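You operate a simulated robot arm through the tools that you are given. There is no shell and no other tool.

The job below is to be done with a simulated two-armed robot. You get a single attempt, and the scene is never put back.

TASK
Test the sap of the leaf in the red cup for nitrate.
Fine: meter knob to NITRATE and left there; press the leaf with the pestle and put that back on its spot; dip the probe, then rinse it and park it in its STORE well; the cup stays.
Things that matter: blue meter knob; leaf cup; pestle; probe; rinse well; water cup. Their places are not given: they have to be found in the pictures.

Only the result counts: the job must be done as asked and must still hold three seconds after the hand-in. Knocking over, shifting, dropping, spilling or breaking anything else fails it.

THE ROBOT
Two 7-joint arms with fingered hands on one trunk that stands fixed in place. Base frame: the origin is at the foot of the trunk, x ahead of it, y to its left, z up; the work surface is at about z = 800. Lengths are in mm, angles in rad, forces in N, time in s.
The left shoulder is at [50, 214, 869], the right one opposite. With the tool pointing down near the work surface each hand reaches from about 400 to 900 mm from the base axis, measured 20 degrees to its own side. Payload 3 kg a hand.
Tool frame (each hand has its own): the origin (TCP) lies between the finger pads and is the grasp point; the fingertips stand 26 mm ahead of it; z points along the fingers, y is the line along which they close. The gripper opens to 132 mm; its body begins 73 mm behind the TCP. The gripper is a hand of 3 fingers: y runs from the thumb to the fingers, the wrist lies at [0, 0, -229] in the tool frame, and closing takes about 1.5 s.
Orientation is that of the tool frame in the base frame, as a unit quaternion [x, y, z, w]. With the fingers straight down and closing along the base's y, the tool's x points along the base's -x, its y along +y and its z along -z.

THE INTERFACE
- The arms move only by the tool jog_arm. It takes "left_steps", "right_steps" or both (then of equal length, played together; a hand with none holds still); each is a list of rows, each a list of 2 entries, a list of its own where there are three numbers: the shift along the base's x, y, z in units of 50 mm (1.0 is 50 mm), then the turn, a rotation vector about the base's x, y, z in units of 4 degrees (1.0 is 4 degrees). In form: [[[x, y, z], [ax, ay, az]], ...]. A call has 1 to 20 rows; each row shifts and turns the commanded pose from where the row before left it. "left_hand" and "right_hand" are, for a hand that has rows, the closure, from 0 (fully open) to 1 (shut), set as the call begins (left out, the last holds). A call with a number of a shift or a turn outside -1 to 1 is refused whole. Each row takes 0.2 s and may step no farther than 50 mm and 0.15 rad from the row before; otherwise, or with a gripper value out of range, the whole call is refused. A pose out of reach is approached as far as the arm can. The call stops where the force on the tool passes 40 N (or 10 N more than at its start, if that is more) or the arm is blocked; 0.2 s more then pass. The fingers move at their own pace (about 72 mm/s each) and stop on an object; they squeeze with about 28 N. The grip force told is the motor's: it shows also when the fingers shut on nothing. Time passes only in rows, and 0.2 s behind the last, so rows that do not move let the fingers close. It gives the time, the measured TCP pose, the force on the tool (base axes), the opening and the grip force at its end, in the units of the frame above (readings bear some noise), with the torque about the TCP (base axes, N m) and any sound that the robot's microphone picked up.
- Cameras (640 x 400 px; columns grow to the right, rows downward): "scene" is now at [32.1, -11.2, 1502.7]; the picture's right is [-0.13, -0.99, 0.00], its down [-0.62, 0.08, -0.78] and it looks along [0.77, -0.10, -0.63] (base axes); focal length 327 px, centre (320, 200). "left" rides on the left gripper at [-62, 3, -92] in its tool frame; the picture's right is [-0.05, -1.00, 0.00], its down [0.83, -0.04, -0.56] and it looks along [0.55, -0.03, 0.83] (tool axes); focal length 230 px, centre (320, 200). "right" rides on the right gripper at [62, 3, -92] in its tool frame; the picture's right is [-0.05, 1.00, 0.00], its down [-0.83, -0.04, -0.56] and it looks along [-0.55, -0.03, 0.83] (tool axes); focal length 230 px, centre (320, 200).
- grab_frame(camera): a new picture of that camera. The clock stands still meanwhile.
- set_grasp(shape, hand): the hand has 3 fingers and takes this shape, open, in about a second: jaw (thumb against the fingers, like two jaws); tri (thumb and two fingers); tip (a fingertip pinch); poke (one finger out to press); point (the index stretched); flat (the hand flat); cup (the hand cupped); fist (a fist). The gripper value then closes the fingers along that shape, each until it touches; the sizes above hold for jaw. It gives what a move gives, with no picture.
- turn_head(pan, tilt): turns the head with the scene camera to pan (to the left, within 1.501 rad either way) and tilt (down, from -0.506 to 1.204), counted from straight ahead of the robot. It gives what a move gives.
- probe_pixels(camera, pixels): for up to 12 pixels [column, row] of the newest picture of that camera ("zoom" is the newest enlarged one), the place [x, y, z] in the base frame of the surface seen there, good to about 2 mm. The clock stands still meanwhile.
- close_up(camera, box): a new picture of the part [left, top, right, bottom] of that camera's present view, enlarged. The clock stands still meanwhile.
- close_job(): hands the job in; it is judged then, once.

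Open the grippers and draw the arms clear of the work before you hand the job in, unless the task says otherwise.

The tools are called by a JSON object that holds its "api" and its "payload". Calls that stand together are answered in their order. jog_arm: Moves the arms, as the interface text tells. Its arguments: {"type":"object","properties":{"left_steps":{"type":"array","items":{"type":"array"}},"left_hand":{"type":"number"},"right_steps":{"type":"array","items":{"type":"array"}},"right_hand":{"type":"number"}},"required":[]} The other tools are called the same way: set_grasp (shape, hand) gives the hand a shape; turn_head (pan, tilt) turns the head that bears the scene camera; grab_frame (camera) takes a picture; probe_pixels (camera, pixels) gives the place of the surface under pixels of a picture; close_up (camera, box) takes an enlarged picture of a part of a camera's view; close_job () hands the job in.

At the start:

```text
time: 0.0
left_position: [430.1, 74.0, 1205.9]
left_tool_rot: [0.075, 0.997, 0.0, 0.0]
left_force: [-0.4, -0.1, 0.1]
left_ft_torque: [0.01, 0.0, 0.0]
left_opening: 132.0
left_finger_force: 0.1
left_shape: jaw
right_position: [537.1, -329.3, 1107.2]
right_tool_rot: [0.075, 0.997, 0.0, 0.0]
right_force: [-0.2, -0.2, -0.5]
right_ft_torque: [-0.02, 0.01, 0.01]
right_opening: 132.2
right_finger_force: 0.1
right_shape: jaw
head pan, tilt (commanded): [-0.129, 0.681]
```

scene: 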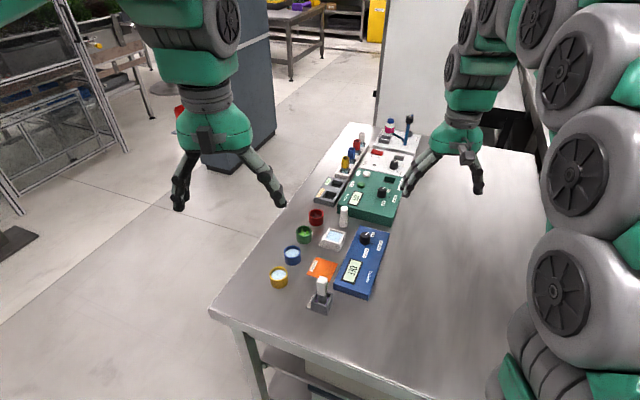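
right: 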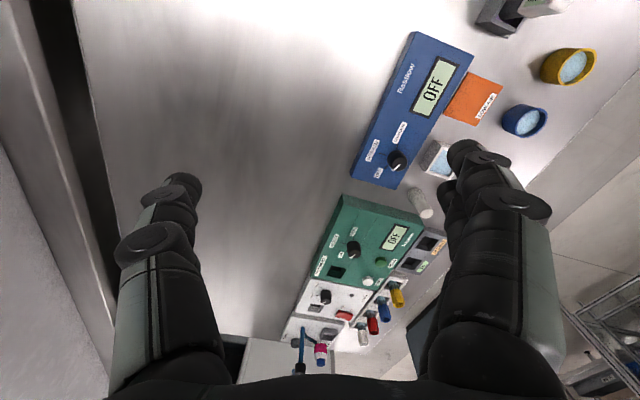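
left: 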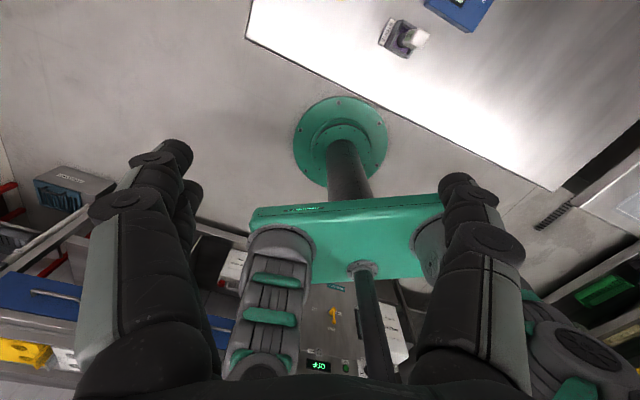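

The scene shows a table with a blue meter (about 362,260), coloured cups at (316,216), (304,234), (292,255), (279,277), and a holder at (321,293). I take enlarged views to identify them.

{"api": "close_up", "payload": {"camera": "scene", "box": [255, 195, 415, 315]}}

{"api": "close_up", "payload": {"camera": "scene", "box": [300, 110, 440, 215]}}

{"api": "close_up", "payload": {"camera": "right", "box": [280, 0, 640, 225]}}

```text
3.33 times, centred on (335, 255) of scene
```

zoom: 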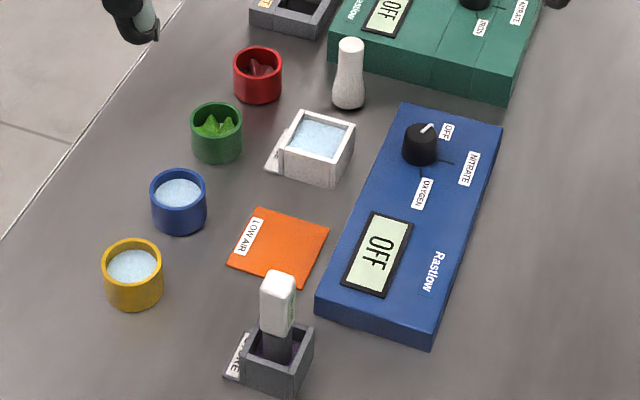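

```text
3.81 times, centred on (370, 162) of scene
```

zoom: 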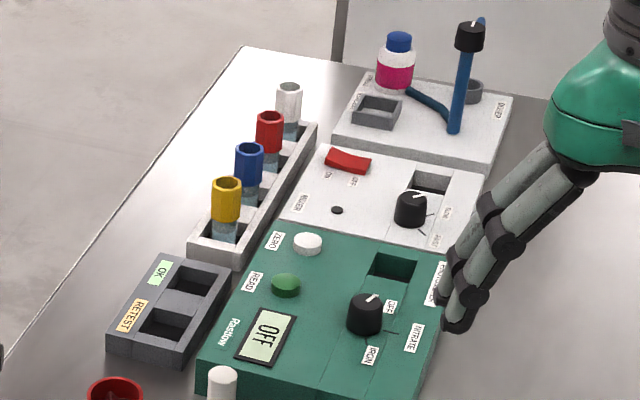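

```text
1.78 times, centred on (460, 112) of right
```

zoom: 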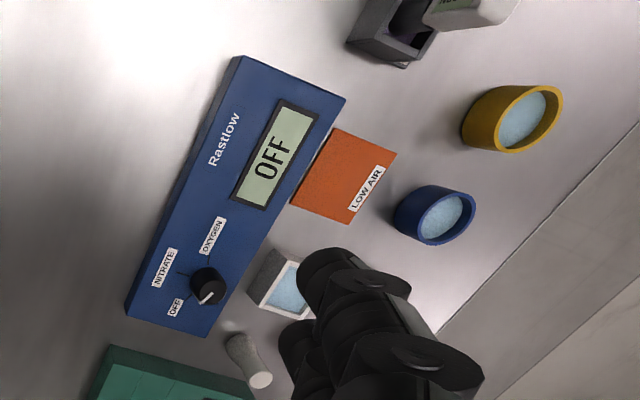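

The first enlarged view shows the red leaf cup (258,75), pestle (348,75), white rinse well (317,145), knob (420,143), probe (278,315) in its STORE well. I'll take that view again to measure places in it.

{"api": "close_up", "payload": {"camera": "scene", "box": [255, 195, 415, 315]}}

{"api": "probe_pixels", "payload": {"camera": "zoom", "pixels": [[258, 70], [236, 57], [281, 60], [257, 48], [258, 88], [351, 44], [348, 80], [348, 102], [420, 132], [430, 127], [420, 158], [320, 135]]}}

{"api": "probe_pixels", "payload": {"camera": "zoom", "pixels": [[278, 278], [278, 310], [278, 345], [245, 345], [312, 330], [278, 375], [240, 350], [270, 167], [300, 110], [355, 125], [333, 165], [283, 148]]}}

```text
3.33 times, centred on (335, 255) of scene
```

zoom: 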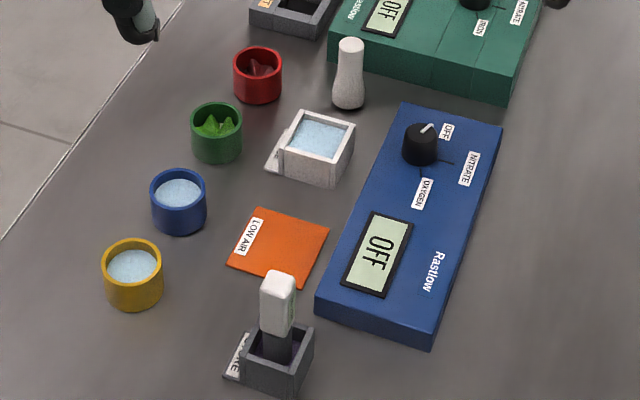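

```text
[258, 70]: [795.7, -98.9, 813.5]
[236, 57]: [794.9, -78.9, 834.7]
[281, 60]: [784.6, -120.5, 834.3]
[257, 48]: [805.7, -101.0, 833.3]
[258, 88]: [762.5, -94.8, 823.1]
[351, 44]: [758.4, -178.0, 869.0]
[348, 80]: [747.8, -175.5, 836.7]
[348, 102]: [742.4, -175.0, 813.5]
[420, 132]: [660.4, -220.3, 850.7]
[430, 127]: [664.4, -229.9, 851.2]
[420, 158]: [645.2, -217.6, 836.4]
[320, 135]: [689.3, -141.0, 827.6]
```

```text
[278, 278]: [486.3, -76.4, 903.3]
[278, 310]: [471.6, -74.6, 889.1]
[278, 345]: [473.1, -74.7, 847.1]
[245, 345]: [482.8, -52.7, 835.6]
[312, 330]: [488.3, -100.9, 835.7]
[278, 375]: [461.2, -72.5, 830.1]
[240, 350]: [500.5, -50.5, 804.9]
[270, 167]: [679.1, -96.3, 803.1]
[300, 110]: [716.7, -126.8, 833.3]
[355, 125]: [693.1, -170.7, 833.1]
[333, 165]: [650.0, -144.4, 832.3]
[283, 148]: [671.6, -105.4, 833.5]
```

The rinse well centre is near (683,-137), the red cup near (782,-100), pestle near (750,-177), knob near (658,-221), probe near (478,-75). I look closer at the knob, pestle, cup and probe for details.

{"api": "close_up", "payload": {"camera": "scene", "box": [340, 220, 400, 258]}}

{"api": "probe_pixels", "payload": {"camera": "zoom", "pixels": [[170, 130], [330, 90], [440, 150], [530, 200], [260, 120], [230, 170], [320, 180], [275, 240], [250, 200], [380, 220], [350, 260], [205, 60]]}}

{"api": "close_up", "payload": {"camera": "scene", "box": [305, 198, 365, 236]}}

{"api": "close_up", "payload": {"camera": "scene", "box": [295, 255, 355, 315]}}

```text
10.53 times, centred on (370, 239) of scene
```

zoom: 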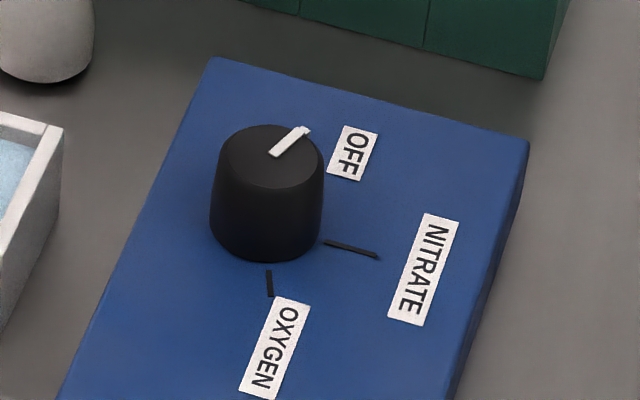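

```text
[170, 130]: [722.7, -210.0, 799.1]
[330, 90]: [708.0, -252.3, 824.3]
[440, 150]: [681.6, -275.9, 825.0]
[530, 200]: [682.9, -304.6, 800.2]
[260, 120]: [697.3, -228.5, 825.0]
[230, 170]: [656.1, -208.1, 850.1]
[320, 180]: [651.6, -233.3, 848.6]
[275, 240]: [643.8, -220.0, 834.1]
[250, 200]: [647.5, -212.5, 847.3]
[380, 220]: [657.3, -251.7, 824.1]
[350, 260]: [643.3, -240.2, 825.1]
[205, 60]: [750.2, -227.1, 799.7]
```

```text
10.53 times, centred on (335, 217) of scene
```

zoom: 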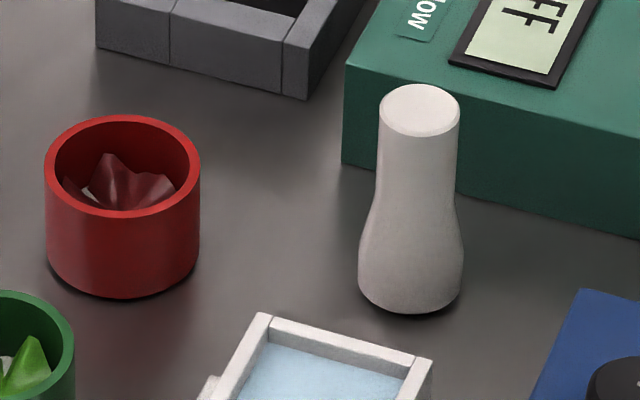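

```text
6.67 times, centred on (325, 285) of scene
```

zoom: 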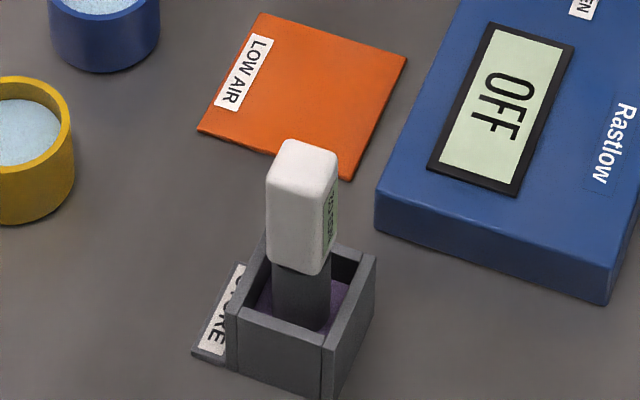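

The store well holds purple storage fluid and the probe's white body stands above it. I measure the probe and its well, then the pestle and cup, on enlarged views.

{"api": "close_up", "payload": {"camera": "scene", "box": [295, 255, 355, 315]}}

{"api": "probe_pixels", "payload": {"camera": "zoom", "pixels": [[290, 142], [335, 158], [320, 190], [268, 175], [295, 260], [325, 268], [300, 300], [230, 305], [322, 345], [374, 258], [262, 240], [290, 160]]}}

{"api": "probe_pixels", "payload": {"camera": "zoom", "pixels": [[335, 220], [315, 330], [340, 300], [260, 310], [230, 350], [320, 395], [215, 335], [375, 230], [605, 300], [265, 15], [400, 60], [345, 178]]}}

{"api": "close_up", "payload": {"camera": "scene", "box": [305, 198, 365, 236]}}

{"api": "probe_pixels", "payload": {"camera": "zoom", "pixels": [[420, 110], [385, 110], [455, 110], [420, 200], [410, 270], [365, 260], [460, 260], [412, 308], [125, 118], [50, 165], [195, 165], [120, 215]]}}

{"api": "probe_pixels", "payload": {"camera": "zoom", "pixels": [[115, 175], [140, 190], [85, 195], [150, 150], [120, 290], [345, 60], [480, 110], [620, 150], [262, 318], [425, 360], [330, 370], [210, 385]]}}

```text
6.67 times, centred on (325, 285) of scene
```

zoom: 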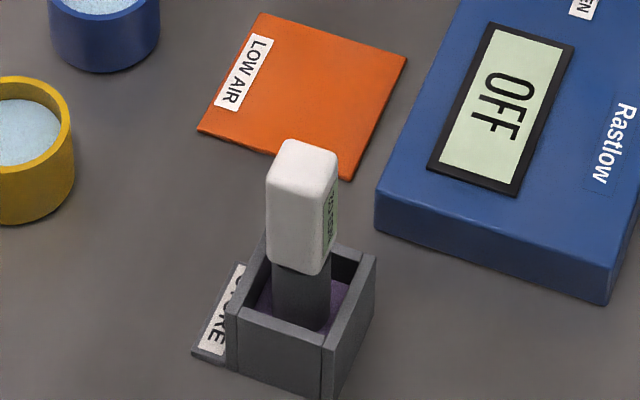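

```text
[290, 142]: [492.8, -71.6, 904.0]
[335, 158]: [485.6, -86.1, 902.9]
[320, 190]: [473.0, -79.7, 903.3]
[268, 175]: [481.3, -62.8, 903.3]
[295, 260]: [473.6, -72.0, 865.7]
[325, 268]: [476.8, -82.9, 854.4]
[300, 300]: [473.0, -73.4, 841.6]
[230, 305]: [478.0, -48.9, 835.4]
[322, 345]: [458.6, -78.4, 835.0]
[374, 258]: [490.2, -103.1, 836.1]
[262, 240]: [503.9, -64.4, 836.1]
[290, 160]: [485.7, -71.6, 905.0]
```

```text
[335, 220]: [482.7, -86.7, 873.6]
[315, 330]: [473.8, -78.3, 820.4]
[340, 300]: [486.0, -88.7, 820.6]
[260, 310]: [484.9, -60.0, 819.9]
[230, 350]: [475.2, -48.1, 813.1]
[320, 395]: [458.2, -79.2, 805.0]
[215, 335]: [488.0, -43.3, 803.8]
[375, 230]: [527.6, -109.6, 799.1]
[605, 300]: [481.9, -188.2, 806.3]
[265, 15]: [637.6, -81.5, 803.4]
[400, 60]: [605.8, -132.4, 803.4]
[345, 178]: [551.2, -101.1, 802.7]
```

```text
10.53 times, centred on (335, 217) of scene
```

zoom: 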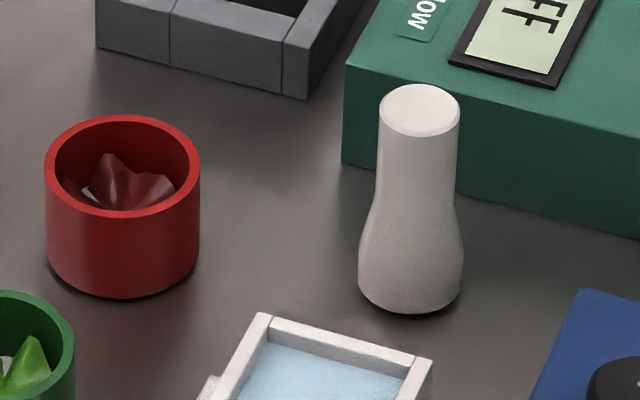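

```text
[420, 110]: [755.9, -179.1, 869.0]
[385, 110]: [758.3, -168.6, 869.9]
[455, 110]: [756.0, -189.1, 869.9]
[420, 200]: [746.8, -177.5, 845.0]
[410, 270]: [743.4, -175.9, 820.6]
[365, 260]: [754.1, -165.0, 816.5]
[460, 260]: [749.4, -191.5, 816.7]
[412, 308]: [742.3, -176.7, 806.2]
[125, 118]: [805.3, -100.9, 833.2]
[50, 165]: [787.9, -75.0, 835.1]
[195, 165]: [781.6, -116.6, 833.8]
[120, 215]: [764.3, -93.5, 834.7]
```

```text
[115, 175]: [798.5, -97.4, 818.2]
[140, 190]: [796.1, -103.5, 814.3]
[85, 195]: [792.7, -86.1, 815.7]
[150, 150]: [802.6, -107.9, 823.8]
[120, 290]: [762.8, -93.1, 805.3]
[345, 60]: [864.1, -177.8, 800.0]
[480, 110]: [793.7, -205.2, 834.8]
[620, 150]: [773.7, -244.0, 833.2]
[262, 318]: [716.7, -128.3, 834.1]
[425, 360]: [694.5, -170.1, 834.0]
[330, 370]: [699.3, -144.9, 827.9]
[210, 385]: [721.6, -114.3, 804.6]
```

The meters and wells are turned about -30° from base x; knob centre is near (657,-220), pointer on OFF, NITRATE tick clockwise of it. I measure the tick and label places precisely.

{"api": "close_up", "payload": {"camera": "scene", "box": [340, 220, 400, 258]}}

{"api": "probe_pixels", "payload": {"camera": "zoom", "pixels": [[272, 155], [308, 130], [265, 155], [265, 127], [270, 188], [215, 155], [320, 155], [325, 243], [378, 258], [270, 297], [268, 272], [350, 155]]}}

{"api": "probe_pixels", "payload": {"camera": "zoom", "pixels": [[217, 58], [525, 143], [422, 268], [273, 345], [65, 395], [455, 380]]}}

```text
10.53 times, centred on (370, 239) of scene
```

zoom: 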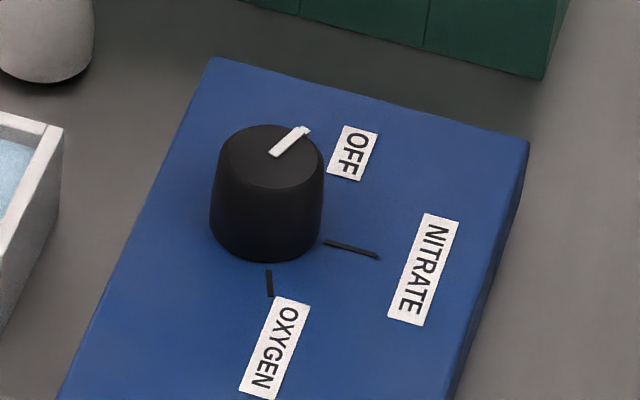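

```text
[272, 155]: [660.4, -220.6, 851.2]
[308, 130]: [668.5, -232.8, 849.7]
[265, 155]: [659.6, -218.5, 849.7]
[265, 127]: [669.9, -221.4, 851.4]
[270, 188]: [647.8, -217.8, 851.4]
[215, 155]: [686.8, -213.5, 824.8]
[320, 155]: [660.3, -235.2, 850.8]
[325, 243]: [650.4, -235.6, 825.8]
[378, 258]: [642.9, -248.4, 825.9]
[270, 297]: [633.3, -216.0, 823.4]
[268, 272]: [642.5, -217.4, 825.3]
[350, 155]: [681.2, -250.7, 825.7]
```

```text
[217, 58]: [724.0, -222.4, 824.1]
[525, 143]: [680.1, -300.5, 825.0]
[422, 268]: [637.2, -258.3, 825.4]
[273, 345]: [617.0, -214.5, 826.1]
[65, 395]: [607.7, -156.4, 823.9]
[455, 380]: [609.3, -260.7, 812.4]
```

The pointer points at about -56° and the NITRATE tick at about -120° around centre (659,-220.5), so it needs a clockwise turn of about 64°. I move the right hand above the knob, pre-turned counterclockwise and half closed, and shift the left arm aside.

{"api": "jog_arm", "payload": {"right_steps": [[[0.305, 0.272, -0.368], [0, 0, 1]], [[0.305, 0.272, -0.368], [0, 0, 1]], [[0.305, 0.272, -0.368], [0, 0, 1]], [[0.305, 0.272, -0.368], [0, 0, 1]], [[0.305, 0.272, -0.368], [0, 0, 1]], [[0.305, 0.272, -0.368], [0, 0, 1]], [[0.305, 0.272, -0.368], [0, 0, 1]], [[0.305, 0.272, -0.368], [0, 0, 1]]], "left_steps": [[[0, 0.35, 0], [0, 0, 0]], [[0, 0.35, 0], [0, 0, 0]], [[0, 0.35, 0], [0, 0, 0]], [[0, 0.35, 0], [0, 0, 0]], [[0, 0.35, 0], [0, 0, 0]], [[0, 0.35, 0], [0, 0, 0]], [[0, 0.35, 0], [0, 0, 0]], [[0, 0.35, 0], [0, 0, 0]]], "right_hand": 0.45}}

{"api": "grab_frame", "payload": {"camera": "scene"}}

{"api": "grab_frame", "payload": {"camera": "right"}}

```text
time: 1.8
left_position: [429.7, 214.5, 1208.2]
left_tool_rot: [0.075, 0.997, 0.0, -0.001]
left_force: [0.4, -0.6, -0.1]
left_ft_torque: [-0.02, 0.02, -0.02]
left_opening: 132.1
left_finger_force: 0.1
left_shape: jaw
right_position: [659.3, -220.9, 958.7]
right_tool_rot: [-0.203, 0.979, -0.001, -0.001]
right_force: [-0.1, 0.4, -0.5]
right_ft_torque: [0.01, 0.03, -0.04]
right_opening: 73.5
right_finger_force: 0.1
right_shape: jaw
head pan, tilt (commanded): [-0.129, 0.681]
```

```text
taken
```

scene: 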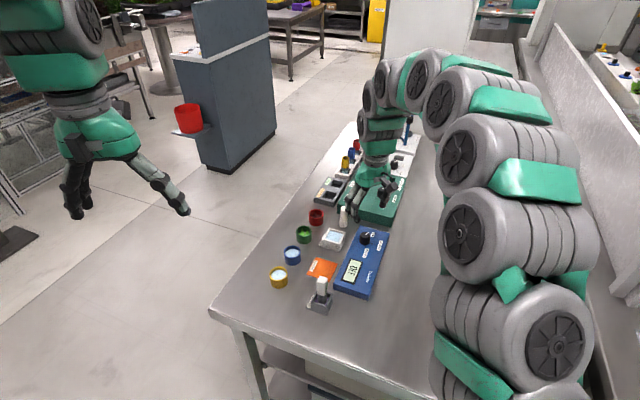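

```text
taken
```

right: 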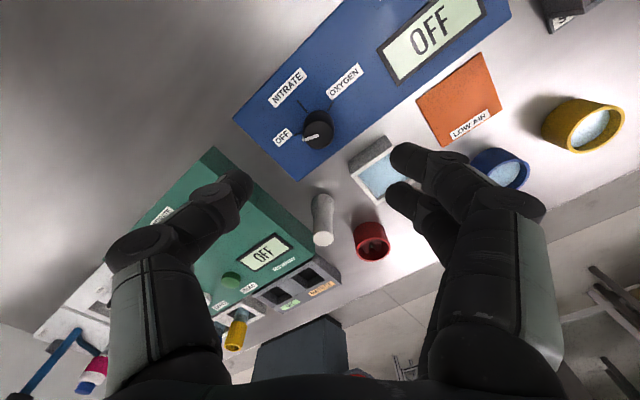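

The hand is over the knob (knob at (318,135) in the right view, TCP projects to the picture centre), opening 73 mm. I lower to about z 880 and look again from both views.

{"api": "jog_arm", "payload": {"right_steps": [[[0, 0, -0.4], [0, 0, 0]], [[0, 0, -0.4], [0, 0, 0]], [[0, 0, -0.4], [0, 0, 0]], [[0, 0, -0.38], [0, 0, 0]]]}}

{"api": "grab_frame", "payload": {"camera": "right"}}

{"api": "close_up", "payload": {"camera": "scene", "box": [310, 180, 430, 260]}}

```text
time: 2.8
left_position: [429.5, 214.3, 1207.0]
left_tool_rot: [0.075, 0.997, 0.0, 0.0]
left_force: [0.4, 0.6, 0.5]
left_ft_torque: [-0.02, -0.02, -0.02]
left_opening: 131.9
left_finger_force: 0.1
left_shape: jaw
right_position: [659.1, -219.0, 880.5]
right_tool_rot: [-0.203, 0.979, 0.0, 0.0]
right_force: [0.2, -0.1, 0.6]
right_ft_torque: [0.02, -0.03, -0.02]
right_opening: 73.0
right_finger_force: 0.0
right_shape: jaw
head pan, tilt (commanded): [-0.129, 0.681]
```

```text
taken
```

right: 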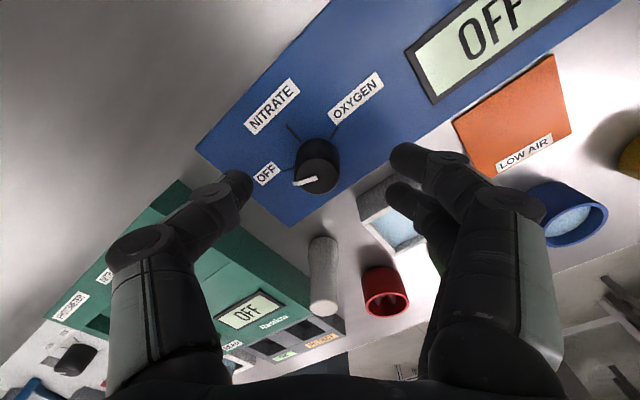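

```text
5.00 times, centred on (370, 220) of scene
```

zoom: 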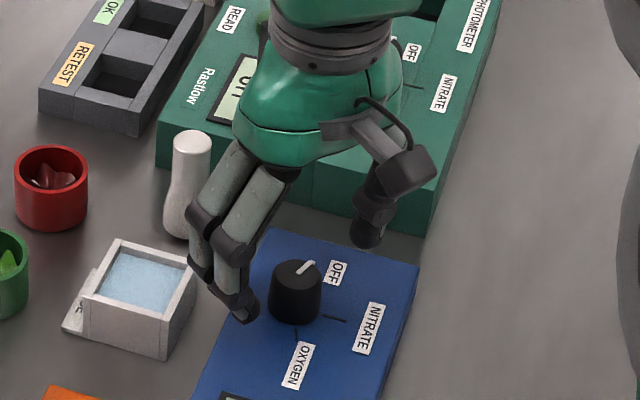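

Fingers straddle the knob on both sides with clear space. I lower 20 mm so the tips reach about z 834, beside the knob, and look.

{"api": "jog_arm", "payload": {"right_steps": [[[0, -0.01, -0.2], [0, 0, 0]], [[0, -0.01, -0.2], [0, 0, 0]]]}}

{"api": "grab_frame", "payload": {"camera": "right"}}

{"api": "close_up", "payload": {"camera": "scene", "box": [310, 180, 430, 260]}}

```text
time: 3.4
left_position: [429.7, 214.8, 1207.7]
left_tool_rot: [0.075, 0.997, 0.0, 0.0]
left_force: [-0.3, -0.1, 0.4]
left_ft_torque: [-0.01, -0.03, 0.01]
left_opening: 131.9
left_finger_force: 0.1
left_shape: jaw
right_position: [659.6, -221.8, 861.1]
right_tool_rot: [-0.203, 0.979, 0.0, 0.001]
right_force: [0.0, 0.3, 0.3]
right_ft_torque: [-0.04, -0.01, 0.01]
right_opening: 73.4
right_finger_force: 0.1
right_shape: jaw
head pan, tilt (commanded): [-0.129, 0.681]
```

```text
taken
```

right: 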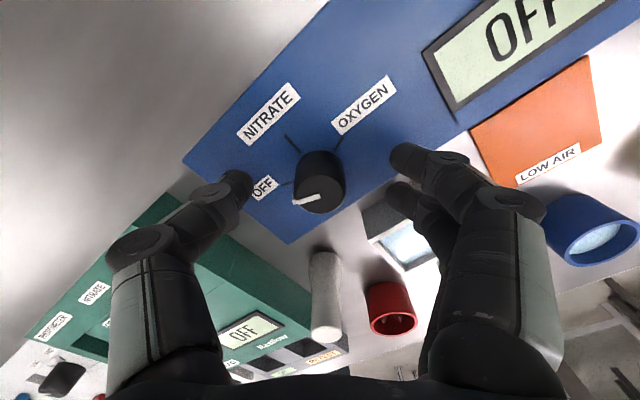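

```text
5.00 times, centred on (370, 220) of scene
```

zoom: 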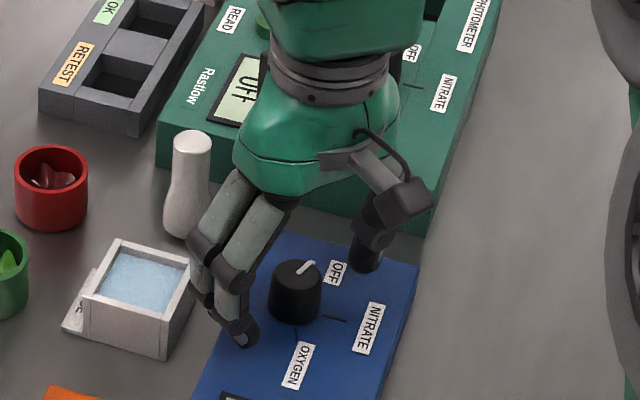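

The knob sits between thumb (235,185) and fingers (410,160) in the right view. I close the fingers on it with still rows.

{"api": "jog_arm", "payload": {"right_steps": [[[0, 0, 0], [0, 0, 0]], [[0, 0, 0], [0, 0, 0]], [[0, 0, 0], [0, 0, 0]], [[0, 0, 0], [0, 0, 0]], [[0, 0, 0], [0, 0, 0]], [[0, 0, 0], [0, 0, 0]]], "right_hand": 0.95}}

{"api": "grab_frame", "payload": {"camera": "right"}}

{"api": "close_up", "payload": {"camera": "scene", "box": [310, 180, 430, 260]}}

```text
time: 4.8
left_position: [429.8, 214.7, 1208.3]
left_tool_rot: [0.075, 0.997, 0.0, 0.001]
left_force: [0.1, -1.2, 0.8]
left_ft_torque: [0.04, -0.03, 0.01]
left_opening: 131.6
left_finger_force: 0.2
left_shape: jaw
right_position: [658.8, -221.0, 861.5]
right_tool_rot: [-0.203, 0.979, 0.001, 0.0]
right_force: [-1.5, -0.5, -2.4]
right_ft_torque: [0.0, 0.03, -0.08]
right_opening: 17.7
right_finger_force: 28.3
right_shape: jaw
head pan, tilt (commanded): [-0.129, 0.681]
```

```text
taken
```

right: 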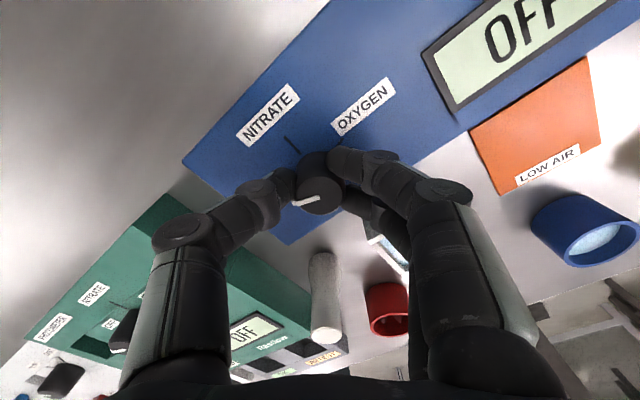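

```text
5.00 times, centred on (370, 220) of scene
```

zoom: 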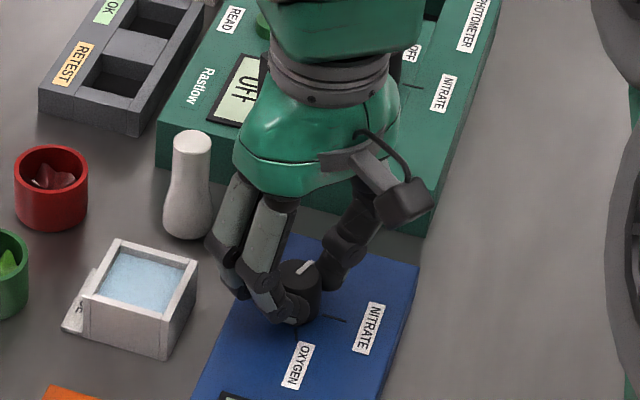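

The knob is gripped (force 28 N, opening 17.7). I turn it clockwise by 16° first, watching torque and the picture.

{"api": "jog_arm", "payload": {"right_steps": [[[0, 0, 0], [0, 0, -1]], [[0, 0, 0], [0, 0, -1]], [[0, 0, 0], [0, 0, -1]], [[0, 0, 0], [0, 0, -1]]]}}

{"api": "close_up", "payload": {"camera": "scene", "box": [310, 180, 430, 260]}}

```text
time: 5.8
left_position: [429.3, 215.0, 1207.8]
left_tool_rot: [0.075, 0.997, 0.0, 0.0]
left_force: [-0.6, 0.1, -0.2]
left_ft_torque: [0.0, -0.04, -0.03]
left_opening: 131.9
left_finger_force: 0.0
left_shape: jaw
right_position: [658.9, -221.4, 860.0]
right_tool_rot: [-0.064, 0.998, 0.001, 0.001]
right_force: [-4.3, 5.3, -6.9]
right_ft_torque: [0.15, 0.08, 0.02]
right_opening: 17.3
right_finger_force: 27.7
right_shape: jaw
head pan, tilt (commanded): [-0.129, 0.681]
```

```text
5.00 times, centred on (370, 220) of scene
```

zoom: 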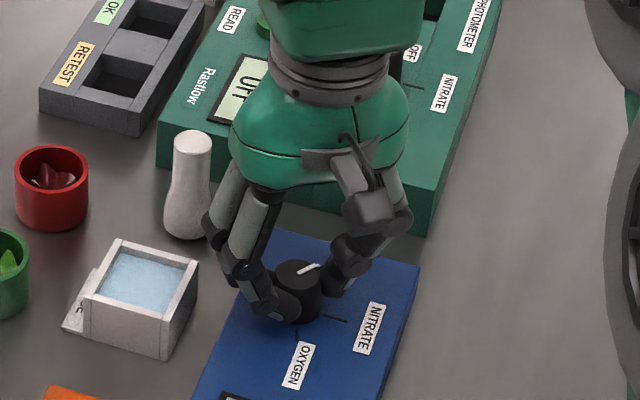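

The pointer moved clockwise with the hand; forces stay small. I turn a further 24°.

{"api": "jog_arm", "payload": {"right_steps": [[[0, 0, 0], [0, 0, -1]], [[0, 0, 0], [0, 0, -1]], [[0, 0, 0], [0, 0, -1]], [[0, 0, 0], [0, 0, -1]], [[0, 0, 0], [0, 0, -1]], [[0, 0, 0], [0, 0, -1]]]}}

{"api": "close_up", "payload": {"camera": "scene", "box": [340, 215, 400, 255]}}

{"api": "grab_frame", "payload": {"camera": "right"}}

```text
time: 7.2
left_position: [429.4, 215.3, 1206.0]
left_tool_rot: [0.075, 0.997, 0.001, 0.0]
left_force: [0.7, 0.2, 0.0]
left_ft_torque: [0.02, 0.01, 0.03]
left_opening: 132.1
left_finger_force: 0.0
left_shape: jaw
right_position: [658.9, -220.3, 861.2]
right_tool_rot: [0.145, 0.989, 0.0, -0.001]
right_force: [-12.9, 12.5, -14.2]
right_ft_torque: [0.38, 0.21, 0.07]
right_opening: 16.7
right_finger_force: 28.3
right_shape: jaw
head pan, tilt (commanded): [-0.129, 0.681]
```

```text
10.00 times, centred on (370, 235) of scene
```

zoom: 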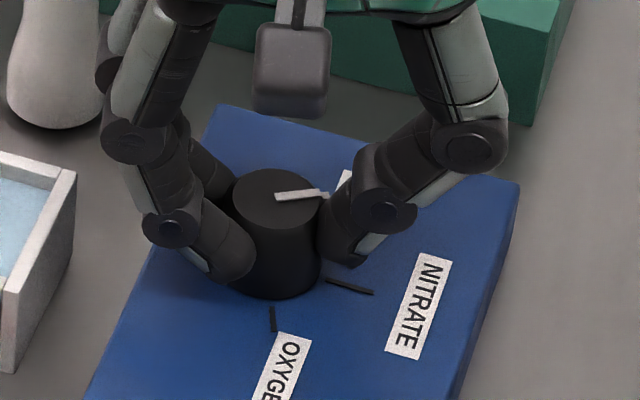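

```text
taken
```

right: 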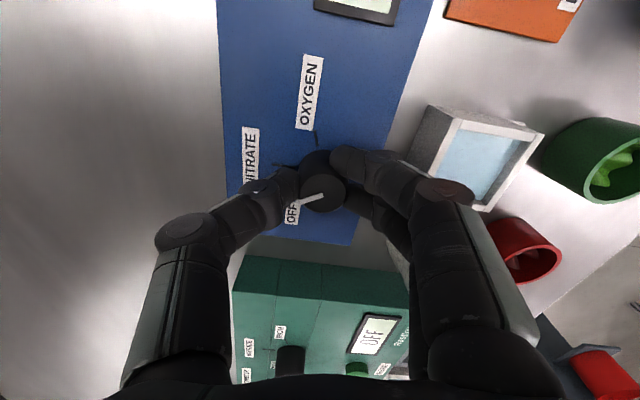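

Forces have grown to about (-13,12,-14) N, so I check whether the meter stayed put and where the pointer now points before going on.

{"api": "close_up", "payload": {"camera": "scene", "box": [340, 215, 400, 255]}}

{"api": "probe_pixels", "payload": {"camera": "zoom", "pixels": [[280, 197], [322, 192], [219, 108], [517, 186], [270, 172], [275, 225], [236, 198], [318, 205], [330, 280], [372, 293], [273, 330], [510, 240]]}}

```text
10.00 times, centred on (370, 235) of scene
```

zoom: 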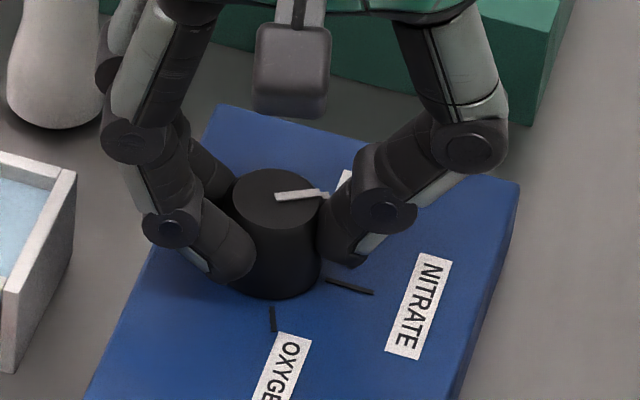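

```text
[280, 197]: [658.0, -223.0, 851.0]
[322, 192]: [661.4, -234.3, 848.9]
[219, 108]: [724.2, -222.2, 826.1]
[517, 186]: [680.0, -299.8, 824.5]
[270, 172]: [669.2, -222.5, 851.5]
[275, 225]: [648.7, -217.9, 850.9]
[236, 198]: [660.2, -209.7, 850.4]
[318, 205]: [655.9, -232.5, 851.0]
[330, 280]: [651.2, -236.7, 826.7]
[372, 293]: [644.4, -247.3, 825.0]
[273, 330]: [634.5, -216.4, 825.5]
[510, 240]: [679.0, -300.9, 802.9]
```

The meter has not moved (corners still at (724,-222), (680,-300)); the pointer went from about -51° to -80°, with some slip. I release, turn the hand back 36°, and re-grip to finish the turn.

{"api": "jog_arm", "payload": {"right_steps": [[[0, 0, 0], [0, 0, 0]], [[0, 0, 0], [0, 0, 0]], [[0, 0, 0], [0, 0, 0]], [[0, 0, 0], [0, 0, 0]], [[0, 0, 0], [0, 0, 1]], [[0, 0, 0], [0, 0, 1]], [[0, 0, 0], [0, 0, 1]], [[0, 0, 0], [0, 0, 1]], [[0, 0, 0], [0, 0, 1]], [[0, 0, 0], [0, 0, 1]], [[0, 0, 0], [0, 0, 1]], [[0, 0, 0], [0, 0, 1]], [[0, 0, 0], [0, 0, 1]]], "right_hand": 0.6}}

{"api": "close_up", "payload": {"camera": "scene", "box": [340, 215, 400, 255]}}

{"api": "grab_frame", "payload": {"camera": "right"}}

```text
time: 10.0
left_position: [430.6, 214.9, 1207.9]
left_tool_rot: [0.075, 0.997, 0.0, 0.0]
left_force: [0.2, 0.4, -0.2]
left_ft_torque: [-0.02, 0.02, -0.01]
left_opening: 131.9
left_finger_force: 0.0
left_shape: jaw
right_position: [659.3, -221.8, 861.0]
right_tool_rot: [-0.169, 0.986, 0.0, 0.0]
right_force: [0.3, -0.9, 0.0]
right_ft_torque: [0.02, -0.02, -0.04]
right_opening: 52.3
right_finger_force: 0.0
right_shape: jaw
head pan, tilt (commanded): [-0.129, 0.681]
```

```text
10.00 times, centred on (370, 235) of scene
```

zoom: 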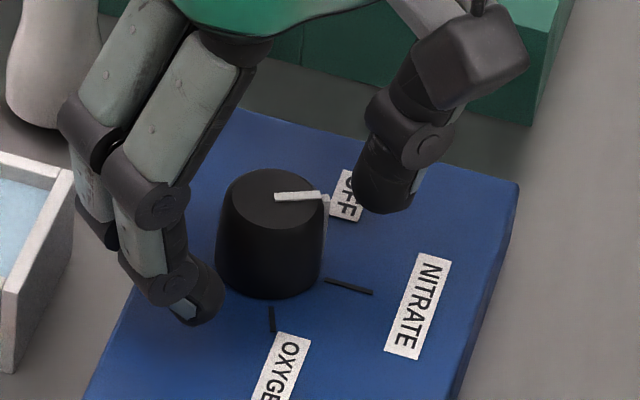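

```text
taken
```

right: 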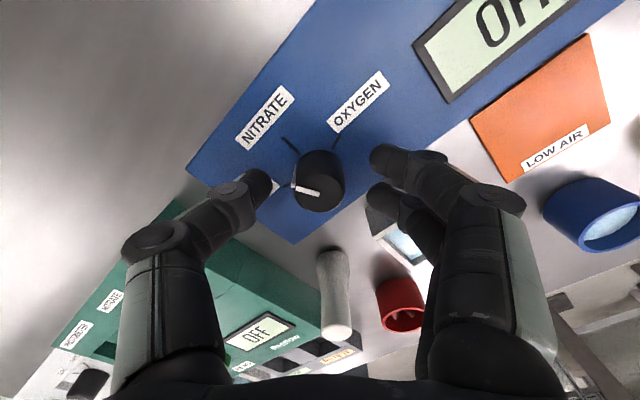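

The pointer stays where it was left. I lower 4 mm, close on the knob again and turn 40° clockwise.

{"api": "jog_arm", "payload": {"right_steps": [[[0, 0, -0.08], [0, 0, 0]], [[0, 0, 0], [0, 0, 0]], [[0, 0, 0], [0, 0, 0]], [[0, 0, 0], [0, 0, 0]], [[0, 0, 0], [0, 0, 0]], [[0, 0, 0], [0, 0, 0]]], "right_hand": 0.97}}

{"api": "jog_arm", "payload": {"right_steps": [[[0, 0, 0], [0, 0, -1]], [[0, 0, 0], [0, 0, -1]], [[0, 0, 0], [0, 0, -1]], [[0, 0, 0], [0, 0, -1]], [[0, 0, 0], [0, 0, -1]], [[0, 0, 0], [0, 0, -1]], [[0, 0, 0], [0, 0, -1]], [[0, 0, 0], [0, 0, -1]], [[0, 0, 0], [0, 0, -1]], [[0, 0, 0], [0, 0, -1]]]}}

{"api": "close_up", "payload": {"camera": "scene", "box": [325, 215, 405, 285]}}

```text
time: 11.4
left_position: [430.2, 215.0, 1207.1]
left_tool_rot: [0.076, 0.997, 0.0, 0.0]
left_force: [-0.4, -0.3, -0.2]
left_ft_torque: [0.0, 0.01, -0.03]
left_opening: 131.8
left_finger_force: 0.0
left_shape: jaw
right_position: [659.8, -221.7, 857.2]
right_tool_rot: [-0.169, 0.986, 0.0, 0.0]
right_force: [-2.6, -4.4, -1.7]
right_ft_torque: [-0.1, 0.03, -0.04]
right_opening: 18.4
right_finger_force: 28.4
right_shape: jaw
head pan, tilt (commanded): [-0.129, 0.681]
```

```text
time: 13.6
left_position: [428.2, 214.9, 1208.6]
left_tool_rot: [0.076, 0.997, 0.0, 0.0]
left_force: [0.1, 0.2, -0.4]
left_ft_torque: [0.0, 0.0, 0.03]
left_opening: 131.8
left_finger_force: 0.0
left_shape: jaw
right_position: [659.2, -220.6, 858.1]
right_tool_rot: [0.179, 0.984, 0.0, 0.001]
right_force: [-14.2, 13.3, 4.5]
right_ft_torque: [0.44, 0.3, 0.07]
right_opening: 18.0
right_finger_force: 27.8
right_shape: jaw
head pan, tilt (commanded): [-0.129, 0.681]
```

```text
5.71 times, centred on (365, 250) of scene
```

zoom: 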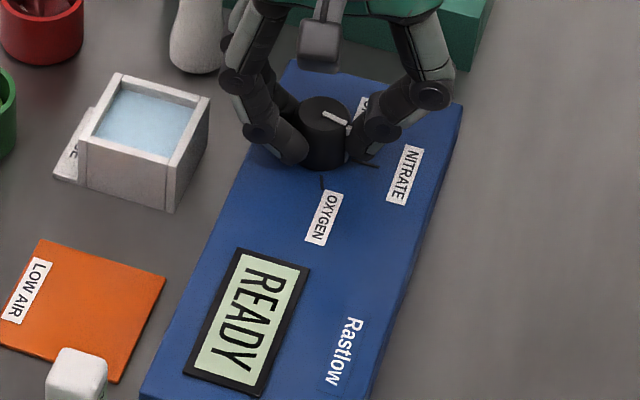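

The display now reads READY and the pointer nears the NITRATE tick. I zoom in to measure the pointer against the tick.

{"api": "close_up", "payload": {"camera": "scene", "box": [350, 220, 390, 245]}}

{"api": "grab_frame", "payload": {"camera": "right"}}

```text
16.00 times, centred on (370, 232) of scene
```

zoom: 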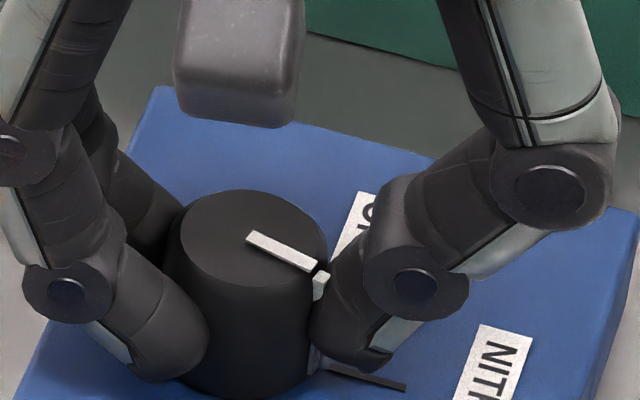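

```text
taken
```

right: 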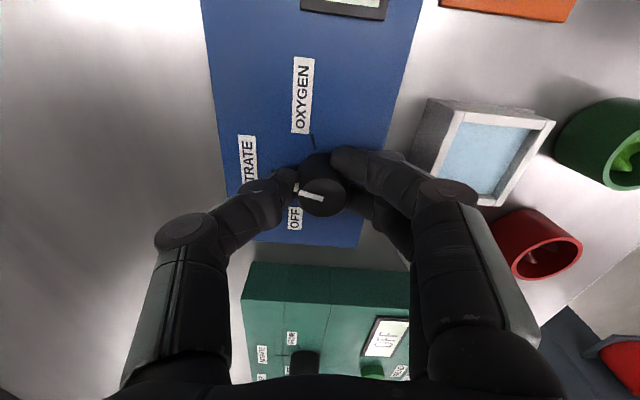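

{"api": "probe_pixels", "payload": {"camera": "zoom", "pixels": [[255, 240], [308, 264], [256, 195], [250, 280], [182, 240], [328, 260], [330, 372], [400, 388], [325, 285]]}}

```text
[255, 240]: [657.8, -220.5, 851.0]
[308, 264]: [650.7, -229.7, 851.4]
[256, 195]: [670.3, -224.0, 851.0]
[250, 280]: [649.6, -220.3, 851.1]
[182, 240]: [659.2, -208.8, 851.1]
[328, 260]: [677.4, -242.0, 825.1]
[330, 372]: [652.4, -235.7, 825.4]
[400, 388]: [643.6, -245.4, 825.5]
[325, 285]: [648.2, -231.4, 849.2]
```

The pointer direction is about -128° to -133°, slightly past the NITRATE tick at about -120°, while the display reads READY. I open the fingers and see where the knob rests.

{"api": "jog_arm", "payload": {"right_steps": [[[0, 0, 0], [0, 0, 0]], [[0, 0, 0], [0, 0, 0]], [[0, 0, 0], [0, 0, 0]], [[0, 0, 0], [0, 0, 0]]], "right_hand": 0.6}}

{"api": "close_up", "payload": {"camera": "scene", "box": [345, 218, 395, 250]}}

```text
time: 14.6
left_position: [429.5, 215.7, 1206.9]
left_tool_rot: [0.075, 0.997, 0.0, 0.0]
left_force: [0.0, -0.9, 0.4]
left_ft_torque: [0.02, 0.02, -0.02]
left_opening: 131.6
left_finger_force: 0.1
left_shape: jaw
right_position: [660.1, -222.9, 857.6]
right_tool_rot: [0.179, 0.984, 0.0, -0.001]
right_force: [0.1, 0.8, -0.1]
right_ft_torque: [-0.01, -0.01, 0.03]
right_opening: 52.1
right_finger_force: 0.0
right_shape: jaw
head pan, tilt (commanded): [-0.129, 0.681]
```

```text
12.50 times, centred on (370, 234) of scene
```

zoom: 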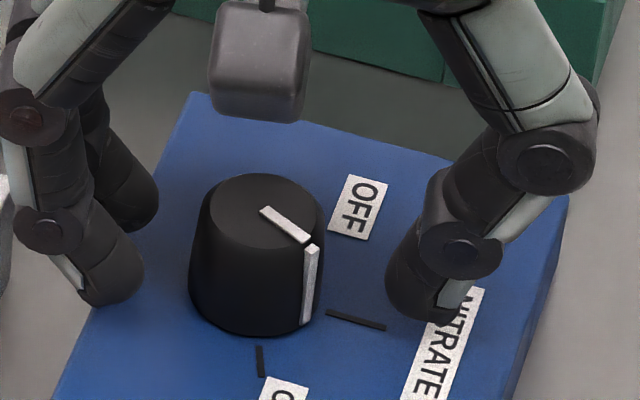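

The released pointer bar, bottom at (305,322), lies clockwise of the NITRATE tick (328,312)-(385,328), so it overshot. I measure exactly how far.

{"api": "probe_pixels", "payload": {"camera": "zoom", "pixels": [[268, 212], [304, 239], [312, 250], [306, 315], [330, 314], [382, 327], [260, 348], [262, 374], [260, 176], [262, 246], [205, 212], [322, 212]]}}

{"api": "grab_frame", "payload": {"camera": "right"}}

```text
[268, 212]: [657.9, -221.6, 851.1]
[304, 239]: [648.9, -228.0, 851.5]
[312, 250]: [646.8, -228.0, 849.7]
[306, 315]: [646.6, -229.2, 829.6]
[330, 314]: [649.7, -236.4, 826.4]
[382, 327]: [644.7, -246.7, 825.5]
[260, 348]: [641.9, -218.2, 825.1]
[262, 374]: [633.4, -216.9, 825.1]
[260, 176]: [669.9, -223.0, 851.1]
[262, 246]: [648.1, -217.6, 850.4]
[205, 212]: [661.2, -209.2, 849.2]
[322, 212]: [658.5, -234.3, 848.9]
```

```text
taken
```

right: 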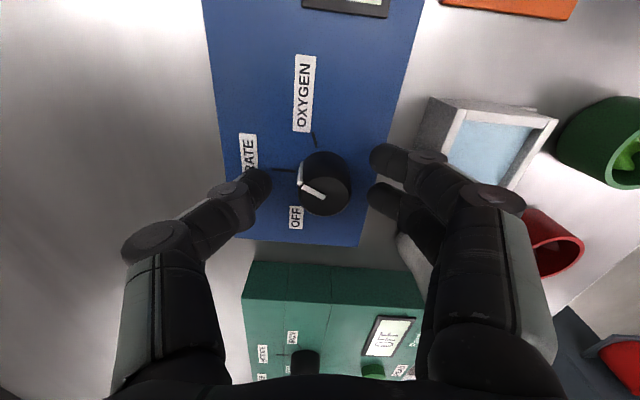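

The pointer is at about -147° versus the tick at -120°, so it must go back about 27° counterclockwise. I re-grip gently here and look at whether gripping itself moves it.

{"api": "jog_arm", "payload": {"right_steps": [[[0, 0, 0], [0, 0, 0]], [[0, 0, 0], [0, 0, 0]], [[0, 0, 0], [0, 0, 0]], [[0, 0, 0], [0, 0, 0]], [[0, 0, 0], [0, 0, 0]]], "right_hand": 0.97}}

{"api": "close_up", "payload": {"camera": "scene", "box": [345, 218, 395, 250]}}

{"api": "grab_frame", "payload": {"camera": "right"}}

```text
time: 15.8
left_position: [430.6, 214.4, 1207.5]
left_tool_rot: [0.074, 0.997, 0.0, 0.0]
left_force: [0.2, -0.1, 0.1]
left_ft_torque: [0.01, -0.02, 0.0]
left_opening: 131.8
left_finger_force: 0.0
left_shape: jaw
right_position: [659.4, -221.3, 856.8]
right_tool_rot: [0.179, 0.984, 0.0, 0.0]
right_force: [0.1, -0.1, -2.5]
right_ft_torque: [-0.01, -0.01, -0.01]
right_opening: 18.1
right_finger_force: 27.8
right_shape: jaw
head pan, tilt (commanded): [-0.129, 0.681]
```

```text
12.50 times, centred on (370, 234) of scene
```

zoom: 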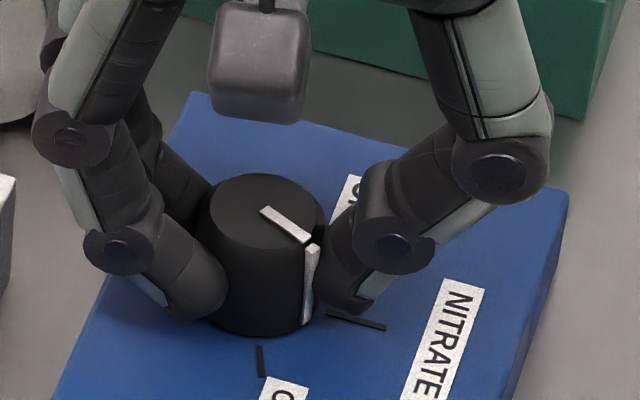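

```text
taken
```

right: 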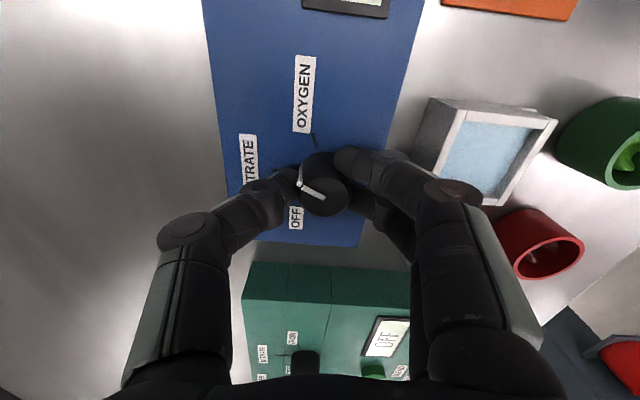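

Gripping did not move the pointer. I turn back counterclockwise by 16° and look.

{"api": "jog_arm", "payload": {"right_steps": [[[0, 0, 0], [0, 0, 1]], [[0, 0, 0], [0, 0, 1]], [[0, 0, 0], [0, 0, 1]], [[0, 0, 0], [0, 0, 1]]]}}

{"api": "close_up", "payload": {"camera": "scene", "box": [345, 218, 395, 250]}}

{"api": "probe_pixels", "payload": {"camera": "zoom", "pixels": [[268, 212], [304, 235], [312, 240]]}}

```text
time: 16.8
left_position: [429.2, 214.1, 1206.7]
left_tool_rot: [0.074, 0.997, 0.0, 0.001]
left_force: [0.1, -0.4, -0.8]
left_ft_torque: [0.04, 0.02, 0.0]
left_opening: 131.8
left_finger_force: 0.0
left_shape: jaw
right_position: [660.2, -221.8, 856.5]
right_tool_rot: [0.04, 0.999, 0.0, -0.001]
right_force: [4.2, -6.5, -6.8]
right_ft_torque: [-0.13, -0.07, -0.03]
right_opening: 17.3
right_finger_force: 27.9
right_shape: jaw
head pan, tilt (commanded): [-0.129, 0.681]
```

```text
12.50 times, centred on (370, 234) of scene
```

zoom: 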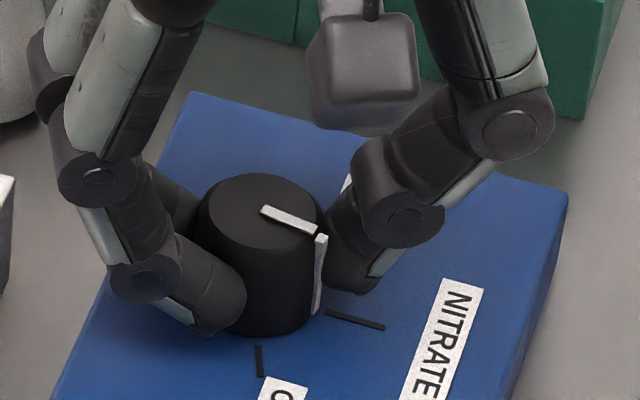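

```text
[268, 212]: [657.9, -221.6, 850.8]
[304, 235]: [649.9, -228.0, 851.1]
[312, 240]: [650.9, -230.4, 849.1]
```

The pointer moved back; its bar bottom (317,310) is nearing the tick start (328,312). I turn another 12° counterclockwise.

{"api": "jog_arm", "payload": {"right_steps": [[[0, 0, 0], [0, 0, 1]], [[0, 0, 0], [0, 0, 1]], [[0, 0, 0], [0, 0, 1]]]}}

{"api": "close_up", "payload": {"camera": "scene", "box": [345, 218, 395, 250]}}

{"api": "close_up", "payload": {"camera": "right", "box": [200, 80, 440, 230]}}

```text
time: 17.6
left_position: [429.9, 214.0, 1208.0]
left_tool_rot: [0.075, 0.997, 0.0, 0.0]
left_force: [-0.2, 0.2, 1.0]
left_ft_torque: [0.02, -0.04, 0.02]
left_opening: 131.9
left_finger_force: 0.1
left_shape: jaw
right_position: [659.4, -221.3, 858.3]
right_tool_rot: [-0.065, 0.998, 0.001, 0.0]
right_force: [11.2, -7.2, -11.5]
right_ft_torque: [-0.18, -0.15, -0.05]
right_opening: 16.8
right_finger_force: 28.1
right_shape: jaw
head pan, tilt (commanded): [-0.129, 0.681]
```

```text
12.50 times, centred on (370, 234) of scene
```

zoom: 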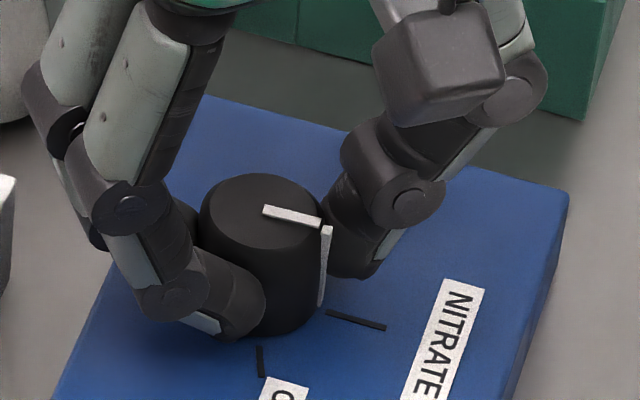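

```text
2.67 times, centred on (320, 155) of right
```

zoom: 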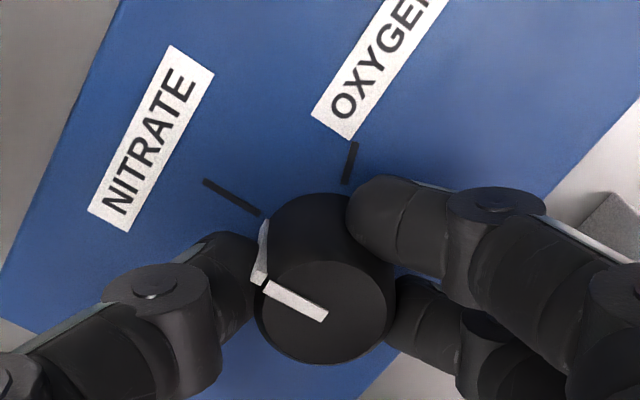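

In the right close-up the pointer bar bottom (265,222) now meets the NITRATE tick end (260,215), nearly aligned. I open the fingers and check that it stays.

{"api": "jog_arm", "payload": {"right_steps": [[[0, 0, 0], [0, 0, 0]], [[0, 0, 0], [0, 0, 0]], [[0, 0, 0], [0, 0, 0]], [[0, 0, 0], [0, 0, 0]]], "right_hand": 0.6}}

{"api": "close_up", "payload": {"camera": "right", "box": [200, 80, 440, 230]}}

{"api": "close_up", "payload": {"camera": "scene", "box": [345, 218, 395, 250]}}

```text
time: 18.6
left_position: [429.9, 215.4, 1207.2]
left_tool_rot: [0.075, 0.997, 0.0, 0.0]
left_force: [0.5, 0.3, -0.5]
left_ft_torque: [0.02, -0.03, 0.0]
left_opening: 131.9
left_finger_force: 0.1
left_shape: jaw
right_position: [658.1, -221.3, 857.9]
right_tool_rot: [-0.065, 0.998, 0.0, 0.0]
right_force: [-0.2, 0.4, 0.7]
right_ft_torque: [0.01, -0.02, -0.02]
right_opening: 52.5
right_finger_force: 0.0
right_shape: jaw
head pan, tilt (commanded): [-0.129, 0.681]
```

```text
2.67 times, centred on (320, 155) of right
```

zoom: 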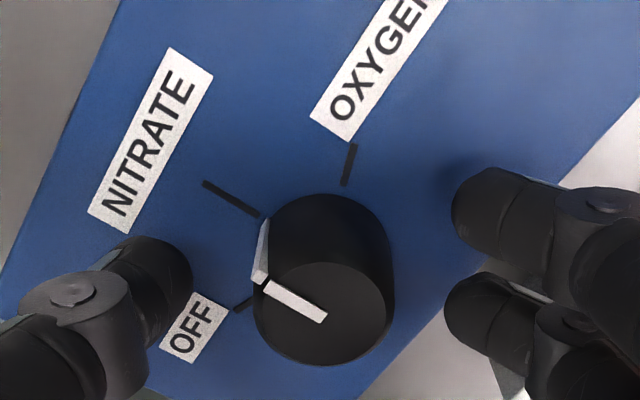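

```text
12.50 times, centred on (370, 234) of scene
```

zoom: 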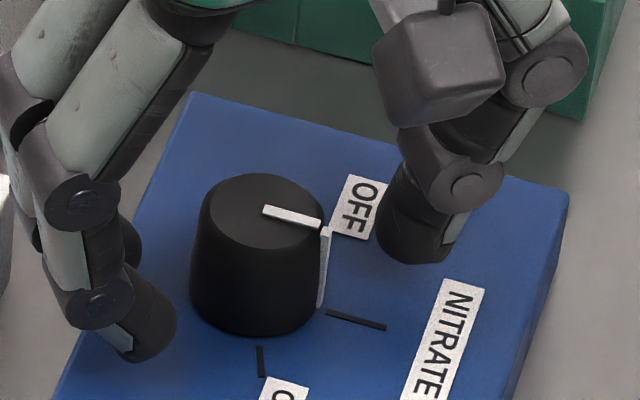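

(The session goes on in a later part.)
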